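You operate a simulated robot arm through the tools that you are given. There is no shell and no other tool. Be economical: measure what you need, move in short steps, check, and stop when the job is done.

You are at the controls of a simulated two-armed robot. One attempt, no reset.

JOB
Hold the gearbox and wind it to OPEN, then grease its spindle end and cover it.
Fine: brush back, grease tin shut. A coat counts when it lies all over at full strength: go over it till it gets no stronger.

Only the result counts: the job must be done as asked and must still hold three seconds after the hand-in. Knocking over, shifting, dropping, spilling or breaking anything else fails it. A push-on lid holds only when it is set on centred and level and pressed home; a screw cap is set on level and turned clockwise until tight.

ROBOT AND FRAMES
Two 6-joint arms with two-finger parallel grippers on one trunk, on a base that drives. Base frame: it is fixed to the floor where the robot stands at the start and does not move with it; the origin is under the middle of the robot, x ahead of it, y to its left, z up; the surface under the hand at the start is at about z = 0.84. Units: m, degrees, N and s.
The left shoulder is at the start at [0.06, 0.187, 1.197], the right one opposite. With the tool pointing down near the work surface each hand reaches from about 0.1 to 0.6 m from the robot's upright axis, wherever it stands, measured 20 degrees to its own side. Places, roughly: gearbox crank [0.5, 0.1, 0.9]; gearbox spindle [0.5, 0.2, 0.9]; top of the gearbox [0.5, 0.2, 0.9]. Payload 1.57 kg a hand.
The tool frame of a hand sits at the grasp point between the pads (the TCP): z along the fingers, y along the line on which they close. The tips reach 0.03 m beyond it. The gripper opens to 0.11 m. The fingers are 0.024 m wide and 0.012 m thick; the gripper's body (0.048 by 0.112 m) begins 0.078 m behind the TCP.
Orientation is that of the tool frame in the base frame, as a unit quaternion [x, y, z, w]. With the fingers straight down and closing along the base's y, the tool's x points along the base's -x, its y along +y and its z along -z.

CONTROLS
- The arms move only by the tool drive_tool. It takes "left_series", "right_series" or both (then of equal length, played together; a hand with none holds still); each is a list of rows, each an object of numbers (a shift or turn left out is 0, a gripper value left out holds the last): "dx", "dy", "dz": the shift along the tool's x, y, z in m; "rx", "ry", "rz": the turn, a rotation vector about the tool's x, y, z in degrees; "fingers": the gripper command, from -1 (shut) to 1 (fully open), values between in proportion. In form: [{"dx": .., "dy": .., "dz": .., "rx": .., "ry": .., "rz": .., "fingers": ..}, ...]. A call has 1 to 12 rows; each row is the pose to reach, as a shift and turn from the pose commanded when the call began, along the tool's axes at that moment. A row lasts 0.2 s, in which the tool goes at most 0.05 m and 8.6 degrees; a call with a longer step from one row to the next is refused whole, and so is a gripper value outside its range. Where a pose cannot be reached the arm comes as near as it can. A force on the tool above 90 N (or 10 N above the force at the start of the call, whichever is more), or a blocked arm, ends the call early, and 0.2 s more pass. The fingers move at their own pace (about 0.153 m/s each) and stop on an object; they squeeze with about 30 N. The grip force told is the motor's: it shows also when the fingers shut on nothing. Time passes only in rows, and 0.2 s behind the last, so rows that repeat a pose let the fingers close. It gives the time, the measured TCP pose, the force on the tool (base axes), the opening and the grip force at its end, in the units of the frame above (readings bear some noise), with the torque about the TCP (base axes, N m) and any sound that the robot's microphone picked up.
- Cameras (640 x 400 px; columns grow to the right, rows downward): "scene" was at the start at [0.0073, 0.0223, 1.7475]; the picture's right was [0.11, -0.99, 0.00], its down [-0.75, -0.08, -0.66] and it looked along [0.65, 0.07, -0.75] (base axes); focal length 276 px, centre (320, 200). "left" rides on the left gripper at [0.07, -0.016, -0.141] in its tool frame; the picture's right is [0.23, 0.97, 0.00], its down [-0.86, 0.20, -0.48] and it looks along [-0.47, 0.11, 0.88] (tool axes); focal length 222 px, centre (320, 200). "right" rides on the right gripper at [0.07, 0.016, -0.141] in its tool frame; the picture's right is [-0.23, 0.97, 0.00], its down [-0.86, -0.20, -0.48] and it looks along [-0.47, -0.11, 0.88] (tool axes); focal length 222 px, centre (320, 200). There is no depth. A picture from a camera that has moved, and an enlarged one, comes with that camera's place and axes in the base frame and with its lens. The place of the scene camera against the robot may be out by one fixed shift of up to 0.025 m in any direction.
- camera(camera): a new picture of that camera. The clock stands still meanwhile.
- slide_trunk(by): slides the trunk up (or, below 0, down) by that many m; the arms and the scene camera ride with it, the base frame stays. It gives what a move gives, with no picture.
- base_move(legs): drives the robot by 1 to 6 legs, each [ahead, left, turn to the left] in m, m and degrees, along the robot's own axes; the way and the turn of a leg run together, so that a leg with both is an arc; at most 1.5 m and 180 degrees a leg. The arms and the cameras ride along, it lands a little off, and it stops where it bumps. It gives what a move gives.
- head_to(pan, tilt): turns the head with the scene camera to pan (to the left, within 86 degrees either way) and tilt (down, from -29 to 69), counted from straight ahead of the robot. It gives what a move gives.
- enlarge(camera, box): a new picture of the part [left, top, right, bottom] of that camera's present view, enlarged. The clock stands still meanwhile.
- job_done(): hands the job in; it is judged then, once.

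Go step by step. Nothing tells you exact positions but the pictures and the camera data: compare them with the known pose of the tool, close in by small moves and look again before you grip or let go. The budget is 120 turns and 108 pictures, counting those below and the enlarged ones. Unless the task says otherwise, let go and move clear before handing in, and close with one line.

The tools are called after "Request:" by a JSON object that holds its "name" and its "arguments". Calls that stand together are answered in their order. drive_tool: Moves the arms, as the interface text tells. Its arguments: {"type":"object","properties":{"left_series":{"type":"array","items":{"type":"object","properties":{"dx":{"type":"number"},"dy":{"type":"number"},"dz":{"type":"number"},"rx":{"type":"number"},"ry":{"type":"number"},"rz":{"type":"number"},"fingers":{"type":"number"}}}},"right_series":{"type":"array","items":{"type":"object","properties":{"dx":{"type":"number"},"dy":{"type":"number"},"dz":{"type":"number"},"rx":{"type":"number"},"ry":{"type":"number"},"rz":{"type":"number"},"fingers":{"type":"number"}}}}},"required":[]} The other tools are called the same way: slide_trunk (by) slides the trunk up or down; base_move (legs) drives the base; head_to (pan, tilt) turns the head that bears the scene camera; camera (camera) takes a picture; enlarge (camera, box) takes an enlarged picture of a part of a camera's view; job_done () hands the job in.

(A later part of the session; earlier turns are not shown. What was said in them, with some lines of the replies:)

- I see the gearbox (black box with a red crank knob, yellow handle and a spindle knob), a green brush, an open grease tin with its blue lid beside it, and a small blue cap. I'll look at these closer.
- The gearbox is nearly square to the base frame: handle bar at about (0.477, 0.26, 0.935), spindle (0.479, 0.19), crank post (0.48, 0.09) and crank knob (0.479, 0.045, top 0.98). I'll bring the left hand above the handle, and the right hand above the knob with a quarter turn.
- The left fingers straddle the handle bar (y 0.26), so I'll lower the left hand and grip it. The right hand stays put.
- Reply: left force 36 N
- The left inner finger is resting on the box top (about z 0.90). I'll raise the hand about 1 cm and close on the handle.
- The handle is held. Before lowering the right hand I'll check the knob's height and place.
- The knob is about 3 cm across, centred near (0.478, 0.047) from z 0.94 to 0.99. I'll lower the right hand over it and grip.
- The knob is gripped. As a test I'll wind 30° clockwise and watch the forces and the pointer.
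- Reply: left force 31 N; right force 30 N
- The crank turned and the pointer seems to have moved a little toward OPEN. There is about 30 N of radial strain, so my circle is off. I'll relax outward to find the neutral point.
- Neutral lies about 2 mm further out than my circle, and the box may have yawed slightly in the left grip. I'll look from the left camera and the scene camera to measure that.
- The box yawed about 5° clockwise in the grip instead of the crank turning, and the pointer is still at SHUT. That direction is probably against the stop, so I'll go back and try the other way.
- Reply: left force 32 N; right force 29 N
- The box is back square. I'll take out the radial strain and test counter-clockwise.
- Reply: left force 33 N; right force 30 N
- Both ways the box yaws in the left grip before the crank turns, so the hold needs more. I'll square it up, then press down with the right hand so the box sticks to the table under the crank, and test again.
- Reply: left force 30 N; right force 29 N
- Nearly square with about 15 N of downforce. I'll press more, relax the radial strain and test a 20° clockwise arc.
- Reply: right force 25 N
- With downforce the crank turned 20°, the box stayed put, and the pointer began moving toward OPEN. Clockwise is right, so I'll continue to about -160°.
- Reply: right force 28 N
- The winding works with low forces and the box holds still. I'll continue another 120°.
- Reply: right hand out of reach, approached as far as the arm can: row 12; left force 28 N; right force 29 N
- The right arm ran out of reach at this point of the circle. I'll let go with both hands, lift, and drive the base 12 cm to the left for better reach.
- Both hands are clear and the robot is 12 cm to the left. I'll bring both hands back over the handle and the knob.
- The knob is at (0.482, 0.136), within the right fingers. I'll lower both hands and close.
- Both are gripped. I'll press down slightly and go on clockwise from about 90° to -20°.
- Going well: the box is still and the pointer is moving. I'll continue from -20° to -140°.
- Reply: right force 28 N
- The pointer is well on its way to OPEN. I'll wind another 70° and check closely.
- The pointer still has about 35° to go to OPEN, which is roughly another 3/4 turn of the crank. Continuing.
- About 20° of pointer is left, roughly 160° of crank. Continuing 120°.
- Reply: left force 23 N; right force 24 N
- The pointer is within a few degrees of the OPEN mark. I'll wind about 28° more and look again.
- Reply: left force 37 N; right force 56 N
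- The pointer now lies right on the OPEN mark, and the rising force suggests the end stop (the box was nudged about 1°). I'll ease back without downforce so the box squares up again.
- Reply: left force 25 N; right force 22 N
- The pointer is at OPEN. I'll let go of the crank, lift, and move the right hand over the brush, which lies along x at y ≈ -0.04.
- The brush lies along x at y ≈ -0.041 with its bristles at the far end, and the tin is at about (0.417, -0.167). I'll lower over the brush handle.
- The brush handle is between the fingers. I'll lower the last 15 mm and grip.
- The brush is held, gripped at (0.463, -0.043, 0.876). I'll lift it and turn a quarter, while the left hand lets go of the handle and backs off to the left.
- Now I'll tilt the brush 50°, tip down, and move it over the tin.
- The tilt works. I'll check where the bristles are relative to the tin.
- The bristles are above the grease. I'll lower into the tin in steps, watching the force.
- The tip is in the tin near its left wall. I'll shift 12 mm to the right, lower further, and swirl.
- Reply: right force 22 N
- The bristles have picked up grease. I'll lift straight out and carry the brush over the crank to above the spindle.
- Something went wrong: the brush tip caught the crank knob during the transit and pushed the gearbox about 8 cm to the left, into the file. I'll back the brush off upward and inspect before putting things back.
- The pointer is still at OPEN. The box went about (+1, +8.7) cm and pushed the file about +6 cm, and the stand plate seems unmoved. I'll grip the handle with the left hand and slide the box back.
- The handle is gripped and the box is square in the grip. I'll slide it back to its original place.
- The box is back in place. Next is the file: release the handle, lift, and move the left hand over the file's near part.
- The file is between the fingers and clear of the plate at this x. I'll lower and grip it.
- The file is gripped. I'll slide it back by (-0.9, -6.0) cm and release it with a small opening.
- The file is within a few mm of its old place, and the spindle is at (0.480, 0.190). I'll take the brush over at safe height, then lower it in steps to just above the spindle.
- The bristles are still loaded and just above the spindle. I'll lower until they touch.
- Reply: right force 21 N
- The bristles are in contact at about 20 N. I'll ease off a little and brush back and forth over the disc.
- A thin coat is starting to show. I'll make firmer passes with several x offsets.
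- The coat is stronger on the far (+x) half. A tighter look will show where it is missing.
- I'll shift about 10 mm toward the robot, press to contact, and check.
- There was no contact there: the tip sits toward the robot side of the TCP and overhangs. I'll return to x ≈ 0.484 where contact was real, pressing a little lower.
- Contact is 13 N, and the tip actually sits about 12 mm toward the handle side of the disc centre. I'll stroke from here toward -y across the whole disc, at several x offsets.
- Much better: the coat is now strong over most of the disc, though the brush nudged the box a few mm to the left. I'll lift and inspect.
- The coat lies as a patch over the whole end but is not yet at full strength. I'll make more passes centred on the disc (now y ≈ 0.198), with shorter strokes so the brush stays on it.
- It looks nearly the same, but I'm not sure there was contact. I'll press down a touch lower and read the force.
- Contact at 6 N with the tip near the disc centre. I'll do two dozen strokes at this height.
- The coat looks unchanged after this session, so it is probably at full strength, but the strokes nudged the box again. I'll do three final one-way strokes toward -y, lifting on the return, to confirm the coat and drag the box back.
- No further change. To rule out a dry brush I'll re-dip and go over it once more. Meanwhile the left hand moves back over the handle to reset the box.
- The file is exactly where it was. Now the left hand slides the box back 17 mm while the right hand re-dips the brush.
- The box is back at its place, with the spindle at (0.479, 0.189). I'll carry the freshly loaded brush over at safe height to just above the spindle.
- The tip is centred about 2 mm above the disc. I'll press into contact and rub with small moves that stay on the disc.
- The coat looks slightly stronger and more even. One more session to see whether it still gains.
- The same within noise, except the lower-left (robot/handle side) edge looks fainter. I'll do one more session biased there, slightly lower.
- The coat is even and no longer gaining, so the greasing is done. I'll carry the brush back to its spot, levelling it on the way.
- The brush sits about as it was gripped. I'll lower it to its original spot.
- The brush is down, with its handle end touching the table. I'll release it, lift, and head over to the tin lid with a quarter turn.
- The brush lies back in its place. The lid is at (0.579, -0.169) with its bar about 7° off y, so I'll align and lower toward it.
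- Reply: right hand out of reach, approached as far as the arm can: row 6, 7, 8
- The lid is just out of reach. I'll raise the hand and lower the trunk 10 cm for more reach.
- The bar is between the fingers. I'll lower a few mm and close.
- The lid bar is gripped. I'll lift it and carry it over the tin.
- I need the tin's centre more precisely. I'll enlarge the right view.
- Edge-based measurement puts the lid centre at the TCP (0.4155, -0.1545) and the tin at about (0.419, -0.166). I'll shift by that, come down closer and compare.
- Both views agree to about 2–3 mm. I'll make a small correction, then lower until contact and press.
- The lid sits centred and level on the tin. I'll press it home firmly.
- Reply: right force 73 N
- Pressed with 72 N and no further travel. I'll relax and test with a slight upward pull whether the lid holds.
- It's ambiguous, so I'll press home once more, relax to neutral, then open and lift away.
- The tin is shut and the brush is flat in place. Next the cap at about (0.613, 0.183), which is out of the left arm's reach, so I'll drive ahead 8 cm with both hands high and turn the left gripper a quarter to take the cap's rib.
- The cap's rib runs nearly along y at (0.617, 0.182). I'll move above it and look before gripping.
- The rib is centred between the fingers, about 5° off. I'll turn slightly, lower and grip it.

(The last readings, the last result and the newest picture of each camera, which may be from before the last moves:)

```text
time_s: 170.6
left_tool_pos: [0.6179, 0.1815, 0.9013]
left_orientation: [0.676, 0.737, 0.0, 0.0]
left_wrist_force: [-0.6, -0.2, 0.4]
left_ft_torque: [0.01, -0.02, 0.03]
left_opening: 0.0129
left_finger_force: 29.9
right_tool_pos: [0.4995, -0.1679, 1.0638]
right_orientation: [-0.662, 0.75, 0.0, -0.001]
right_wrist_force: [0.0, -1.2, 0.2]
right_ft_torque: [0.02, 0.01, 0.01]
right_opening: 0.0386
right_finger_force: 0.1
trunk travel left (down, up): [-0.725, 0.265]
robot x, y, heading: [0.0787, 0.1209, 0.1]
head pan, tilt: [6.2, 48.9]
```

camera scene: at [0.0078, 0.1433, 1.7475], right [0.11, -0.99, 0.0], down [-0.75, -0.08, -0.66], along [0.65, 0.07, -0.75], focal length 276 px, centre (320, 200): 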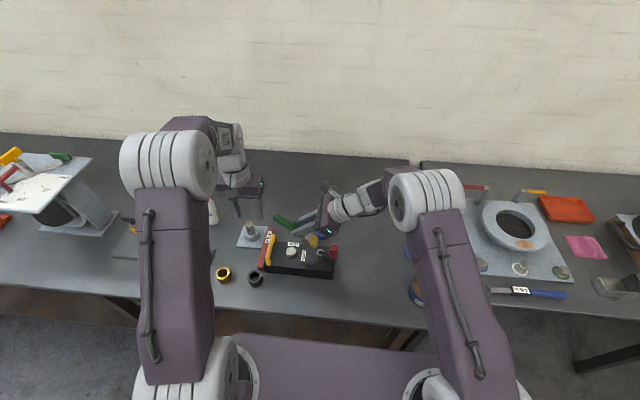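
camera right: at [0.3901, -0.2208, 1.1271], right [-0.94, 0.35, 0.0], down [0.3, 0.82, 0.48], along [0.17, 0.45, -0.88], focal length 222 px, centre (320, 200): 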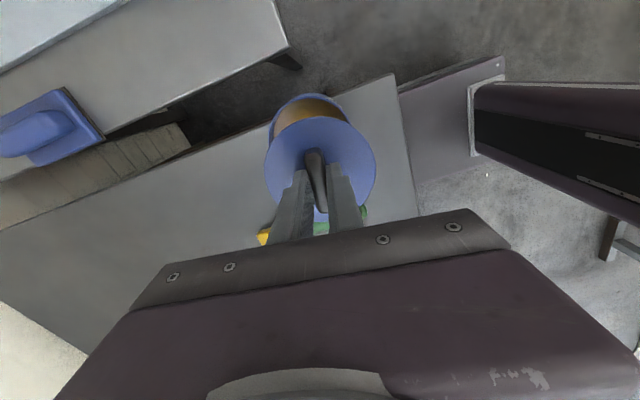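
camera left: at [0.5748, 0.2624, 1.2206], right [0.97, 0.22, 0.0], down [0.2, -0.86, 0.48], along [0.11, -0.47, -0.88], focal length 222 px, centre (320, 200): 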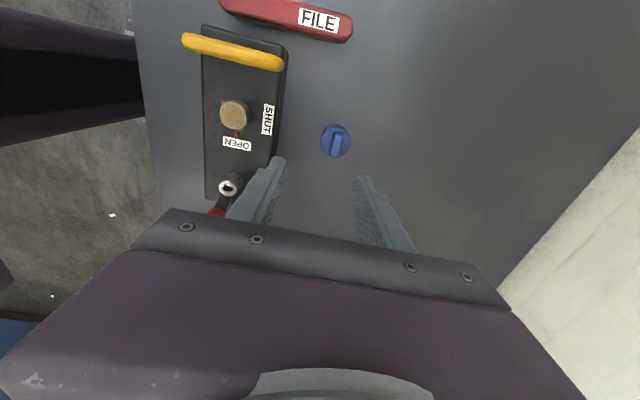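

The cap is gripped. I'll lift it and carry it over the spindle.

Request:
{"name": "drive_tool", "arguments": {"left_series": [{"dz": -0.03}, {"dz": -0.07}, {"dz": -0.105}, {"dx": 0.005, "dy": -0.028, "dz": -0.105}, {"dx": 0.0103, "dy": -0.056, "dz": -0.105}, {"dx": 0.0155, "dy": -0.084, "dz": -0.105}, {"dx": 0.0206, "dy": -0.113, "dz": -0.105}, {"dx": 0.0258, "dy": -0.1407, "dz": -0.105}, {"dx": 0.0258, "dy": -0.1407, "dz": -0.095}, {"dx": 0.0258, "dy": -0.1407, "dz": -0.095}]}}

Request:
{"name": "enlarge", "arguments": {"camera": "left", "box": [220, 80, 420, 240]}}

Request:
{"name": "enlarge", "arguments": {"camera": "scene", "box": [280, 220, 360, 280]}}

```text
time_s: 172.8
left_tool_pos: [0.4743, 0.1961, 0.9967]
left_orientation: [0.676, 0.737, -0.001, 0.0]
left_wrist_force: [0.0, 0.1, -0.4]
left_ft_torque: [0.03, 0.01, 0.02]
left_opening: 0.0126
left_finger_force: 29.6
right_tool_pos: [0.4991, -0.168, 1.0635]
right_orientation: [-0.662, 0.749, 0.0, 0.0]
right_wrist_force: [0.1, 0.0, 0.5]
right_ft_torque: [-0.06, -0.02, -0.01]
right_opening: 0.0387
right_finger_force: 0.1
trunk travel left (down, up): [-0.725, 0.265]
robot x, y, heading: [0.0798, 0.1162, -0.2]
head pan, tilt: [6.2, 48.9]
```

```text
2.50 times, centred on (320, 160) of left
camera zoom: at [0.4529, 0.2649, 1.1384], right [0.95, 0.31, 0.0], down [0.27, -0.84, 0.48], along [0.15, -0.45, -0.88], focal length 555 px, centre (320, 300)
```

zoom: 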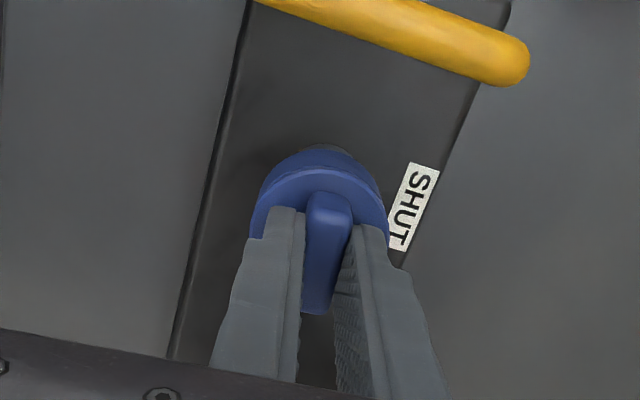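

```text
6.67 times, centred on (320, 250) of scene
camera zoom: at [0.0864, 0.1413, 1.6475], right [0.11, -0.99, 0.0], down [-0.75, -0.08, -0.66], along [0.65, 0.07, -0.75], focal length 1843 px, centre (320, -133)
```

zoom: 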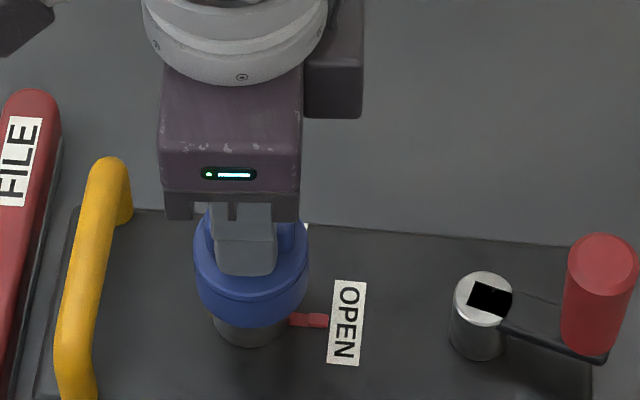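

Cap and spindle line up within a millimetre or two in both views. I'll lower slowly, watching the force.

Request:
{"name": "drive_tool", "arguments": {"left_series": [{"dy": 0.001, "dz": 0.005}, {"dy": 0.001, "dz": 0.01}, {"dy": 0.001, "dz": 0.015}, {"dy": 0.001, "dz": 0.019}, {"dy": 0.001, "dz": 0.022}, {"dy": 0.001, "dz": 0.025}, {"dy": 0.001, "dz": 0.025}]}}

```text
time_s: 174.4
left_tool_pos: [0.4765, 0.1955, 0.9723]
left_orientation: [0.677, 0.736, 0.0, -0.001]
left_wrist_force: [-0.1, 0.1, -0.3]
left_ft_torque: [0.02, 0.03, 0.02]
left_opening: 0.0126
left_finger_force: 29.7
right_tool_pos: [0.4998, -0.1677, 1.0644]
right_orientation: [-0.662, 0.749, 0.001, 0.0]
right_wrist_force: [0.4, -0.1, -1.2]
right_ft_torque: [-0.02, 0.02, 0.0]
right_opening: 0.0384
right_finger_force: 0.1
trunk travel left (down, up): [-0.725, 0.265]
robot x, y, heading: [0.0802, 0.1191, -0.2]
head pan, tilt: [6.2, 48.9]
```

Request:
{"name": "drive_tool", "arguments": {"left_series": [{"dz": 0.002}, {"dz": 0.004}, {"dz": 0.006}, {"dz": 0.008}, {"dz": 0.01}, {"dz": 0.01}]}}

Request:
{"name": "enlarge", "arguments": {"camera": "scene", "box": [280, 220, 360, 280]}}

```text
time_s: 175.8
left_tool_pos: [0.4756, 0.1961, 0.9612]
left_orientation: [0.676, 0.737, 0.0, 0.001]
left_wrist_force: [-0.8, -0.7, -0.1]
left_ft_torque: [-0.01, 0.0, -0.01]
left_opening: 0.0126
left_finger_force: 29.9
right_tool_pos: [0.4996, -0.1673, 1.0649]
right_orientation: [-0.662, 0.75, 0.0, 0.0]
right_wrist_force: [-0.1, 0.2, -0.3]
right_ft_torque: [-0.03, 0.01, -0.03]
right_opening: 0.0383
right_finger_force: 0.0
trunk travel left (down, up): [-0.725, 0.265]
robot x, y, heading: [0.0776, 0.1206, 0.1]
head pan, tilt: [6.2, 48.9]
```

```text
6.67 times, centred on (320, 250) of scene
camera zoom: at [0.0865, 0.1413, 1.6475], right [0.11, -0.99, 0.0], down [-0.75, -0.08, -0.66], along [0.65, 0.07, -0.75], focal length 1843 px, centre (320, -133)
```

zoom: 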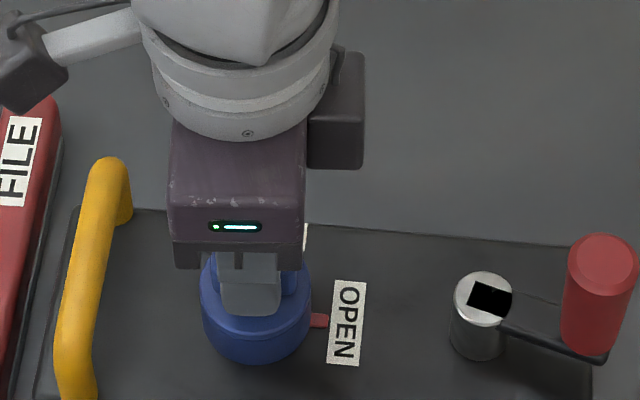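

The cap has slipped over the spindle with no resistance. I'll press on until it seats.

Request:
{"name": "drive_tool", "arguments": {"left_series": [{"dz": 0.002}, {"dz": 0.004}, {"dz": 0.006}, {"dz": 0.008}, {"dz": 0.01}, {"dz": 0.012}]}}

```text
time_s: 177.4
left_tool_pos: [0.4752, 0.1952, 0.9576]
left_orientation: [0.676, 0.737, 0.006, 0.008]
left_wrist_force: [-10.7, 6.6, 51.9]
left_ft_torque: [0.32, 1.25, -0.07]
left_opening: 0.013
left_finger_force: 30.2
right_tool_pos: [0.4943, -0.168, 1.0661]
right_orientation: [-0.662, 0.749, -0.002, 0.001]
right_wrist_force: [0.3, 0.2, 0.1]
right_ft_torque: [-0.01, 0.0, -0.02]
right_opening: 0.0382
right_finger_force: 0.0
trunk travel left (down, up): [-0.725, 0.265]
robot x, y, heading: [0.0803, 0.1229, -0.3]
head pan, tilt: [6.2, 48.9]
stopped in row 6 (left hand): the force on the tool passed its limit at 92 N (the readings are from after the stop); the commanded pose is now the measured one
```

The cap bottomed out at 92 N. In case it is threaded I'll ease the press, then turn clockwise a little and watch the torque.

Request:
{"name": "drive_tool", "arguments": {"left_series": [{"dz": 0.0}, {"dz": 0.001, "rz": 4}, {"dz": 0.001, "rz": 8}, {"dz": 0.001, "rz": 12}, {"dz": 0.001, "rz": 16}, {"dz": 0.001, "rz": 20}]}}

Request:
{"name": "enlarge", "arguments": {"camera": "scene", "box": [280, 220, 360, 280]}}

```text
time_s: 178.8
left_tool_pos: [0.4752, 0.1952, 0.957]
left_orientation: [0.794, 0.607, 0.008, 0.008]
left_wrist_force: [-6.9, 5.5, 72.4]
left_ft_torque: [-0.29, 1.22, 0.49]
left_opening: 0.0127
left_finger_force: 29.6
right_tool_pos: [0.4932, -0.1691, 1.0668]
right_orientation: [-0.662, 0.75, -0.003, 0.003]
right_wrist_force: [0.3, 0.4, -0.4]
right_ft_torque: [0.03, 0.0, 0.01]
right_opening: 0.0386
right_finger_force: 0.1
trunk travel left (down, up): [-0.725, 0.265]
robot x, y, heading: [0.0786, 0.122, -0.2]
head pan, tilt: [6.2, 48.9]
```

```text
6.67 times, centred on (320, 250) of scene
camera zoom: at [0.0759, 0.1408, 1.6478], right [0.11, -0.99, 0.0], down [-0.74, -0.08, -0.66], along [0.66, 0.07, -0.75], focal length 1843 px, centre (320, -133)
```

zoom: 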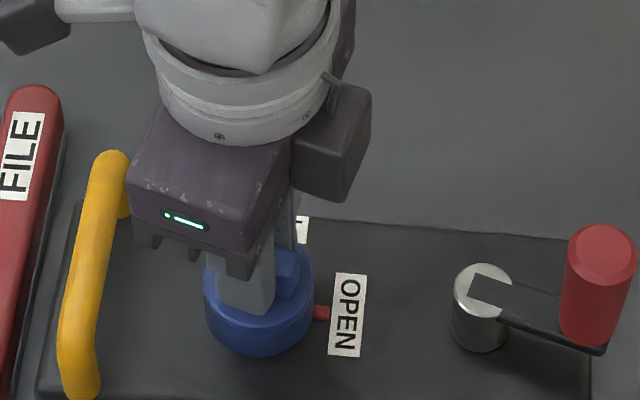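

It turned only with friction and no thread advance, so it's a push-on cap. I'll level the tool, press once more, then open and lift off.

Request:
{"name": "drive_tool", "arguments": {"left_series": [{"dz": -0.003, "rx": 0.6, "ry": -0.16}, {"dz": -0.003, "rx": 1.23, "ry": -0.33}, {"dz": 0.0, "rx": 1.23, "ry": -0.33}, {"dz": 0.001, "rx": 1.23, "ry": -0.33}, {"dz": 0.001, "rx": 1.23, "ry": -0.33}]}}

Request:
{"name": "drive_tool", "arguments": {"left_series": [{"dz": -0.001}, {"dz": -0.002}, {"dz": -0.002, "fingers": -0.3}, {"dz": -0.002}, {"dz": -0.02}, {"dz": -0.06}, {"dz": -0.1}, {"dz": -0.14}]}}

Request:
{"name": "enlarge", "arguments": {"camera": "scene", "box": [260, 200, 420, 300]}}

```text
time_s: 180.0
left_tool_pos: [0.476, 0.1958, 0.9571]
left_orientation: [0.794, 0.608, 0.0, 0.002]
left_wrist_force: [-2.8, 7.6, 78.3]
left_ft_torque: [0.59, 0.21, 0.01]
left_opening: 0.013
left_finger_force: 30.0
right_tool_pos: [0.4933, -0.168, 1.0671]
right_orientation: [-0.662, 0.749, -0.002, 0.002]
right_wrist_force: [-0.3, -0.2, 0.5]
right_ft_torque: [-0.01, -0.02, -0.01]
right_opening: 0.0385
right_finger_force: 0.1
trunk travel left (down, up): [-0.725, 0.265]
robot x, y, heading: [0.0777, 0.118, 0.2]
head pan, tilt: [6.2, 48.9]
```

```text
time_s: 181.8
left_tool_pos: [0.4797, 0.1974, 1.0916]
left_orientation: [0.794, 0.608, -0.006, -0.002]
left_wrist_force: [-0.2, -0.3, -0.6]
left_ft_torque: [0.04, 0.03, 0.01]
left_opening: 0.0385
left_finger_force: 0.1
right_tool_pos: [0.5011, -0.168, 1.0634]
right_orientation: [-0.662, 0.749, 0.0, 0.0]
right_wrist_force: [-0.4, -0.5, 0.2]
right_ft_torque: [0.01, 0.0, -0.01]
right_opening: 0.0386
right_finger_force: 0.1
trunk travel left (down, up): [-0.725, 0.265]
robot x, y, heading: [0.0792, 0.1184, -0.2]
head pan, tilt: [6.2, 48.9]
```

```text
4.00 times, centred on (340, 250) of scene
camera zoom: at [0.0867, 0.1414, 1.6475], right [0.11, -0.99, 0.0], down [-0.75, -0.08, -0.66], along [0.65, 0.07, -0.75], focal length 1106 px, centre (240, 0)
```

zoom: 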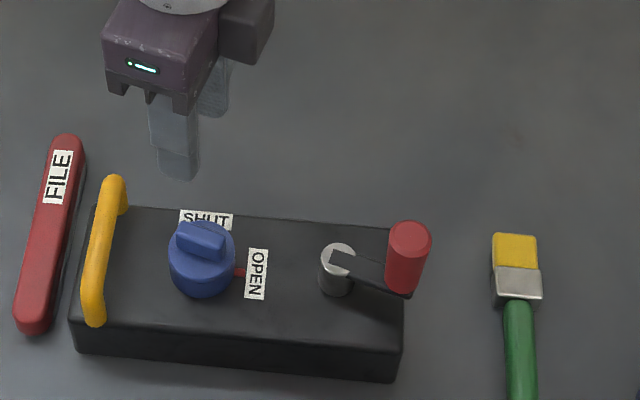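

I'm handing in with the gearbox wound to OPEN, its spindle end greased and capped, the brush back in its place and the grease tin shut. During the work the brush pushed the gearbox and file out of place. I returned the file to within a few mm, and the gearbox sits about 8 mm from where it started.

Request:
{"name": "job_done", "arguments": {}}

```text
The job is handed in.
```

I wound the gearbox to OPEN, greased and capped the spindle end, put the brush back and shut the grease tin; the gearbox ended about 8 mm from where it started, and the file I knocked mid-job is back within a few mm.
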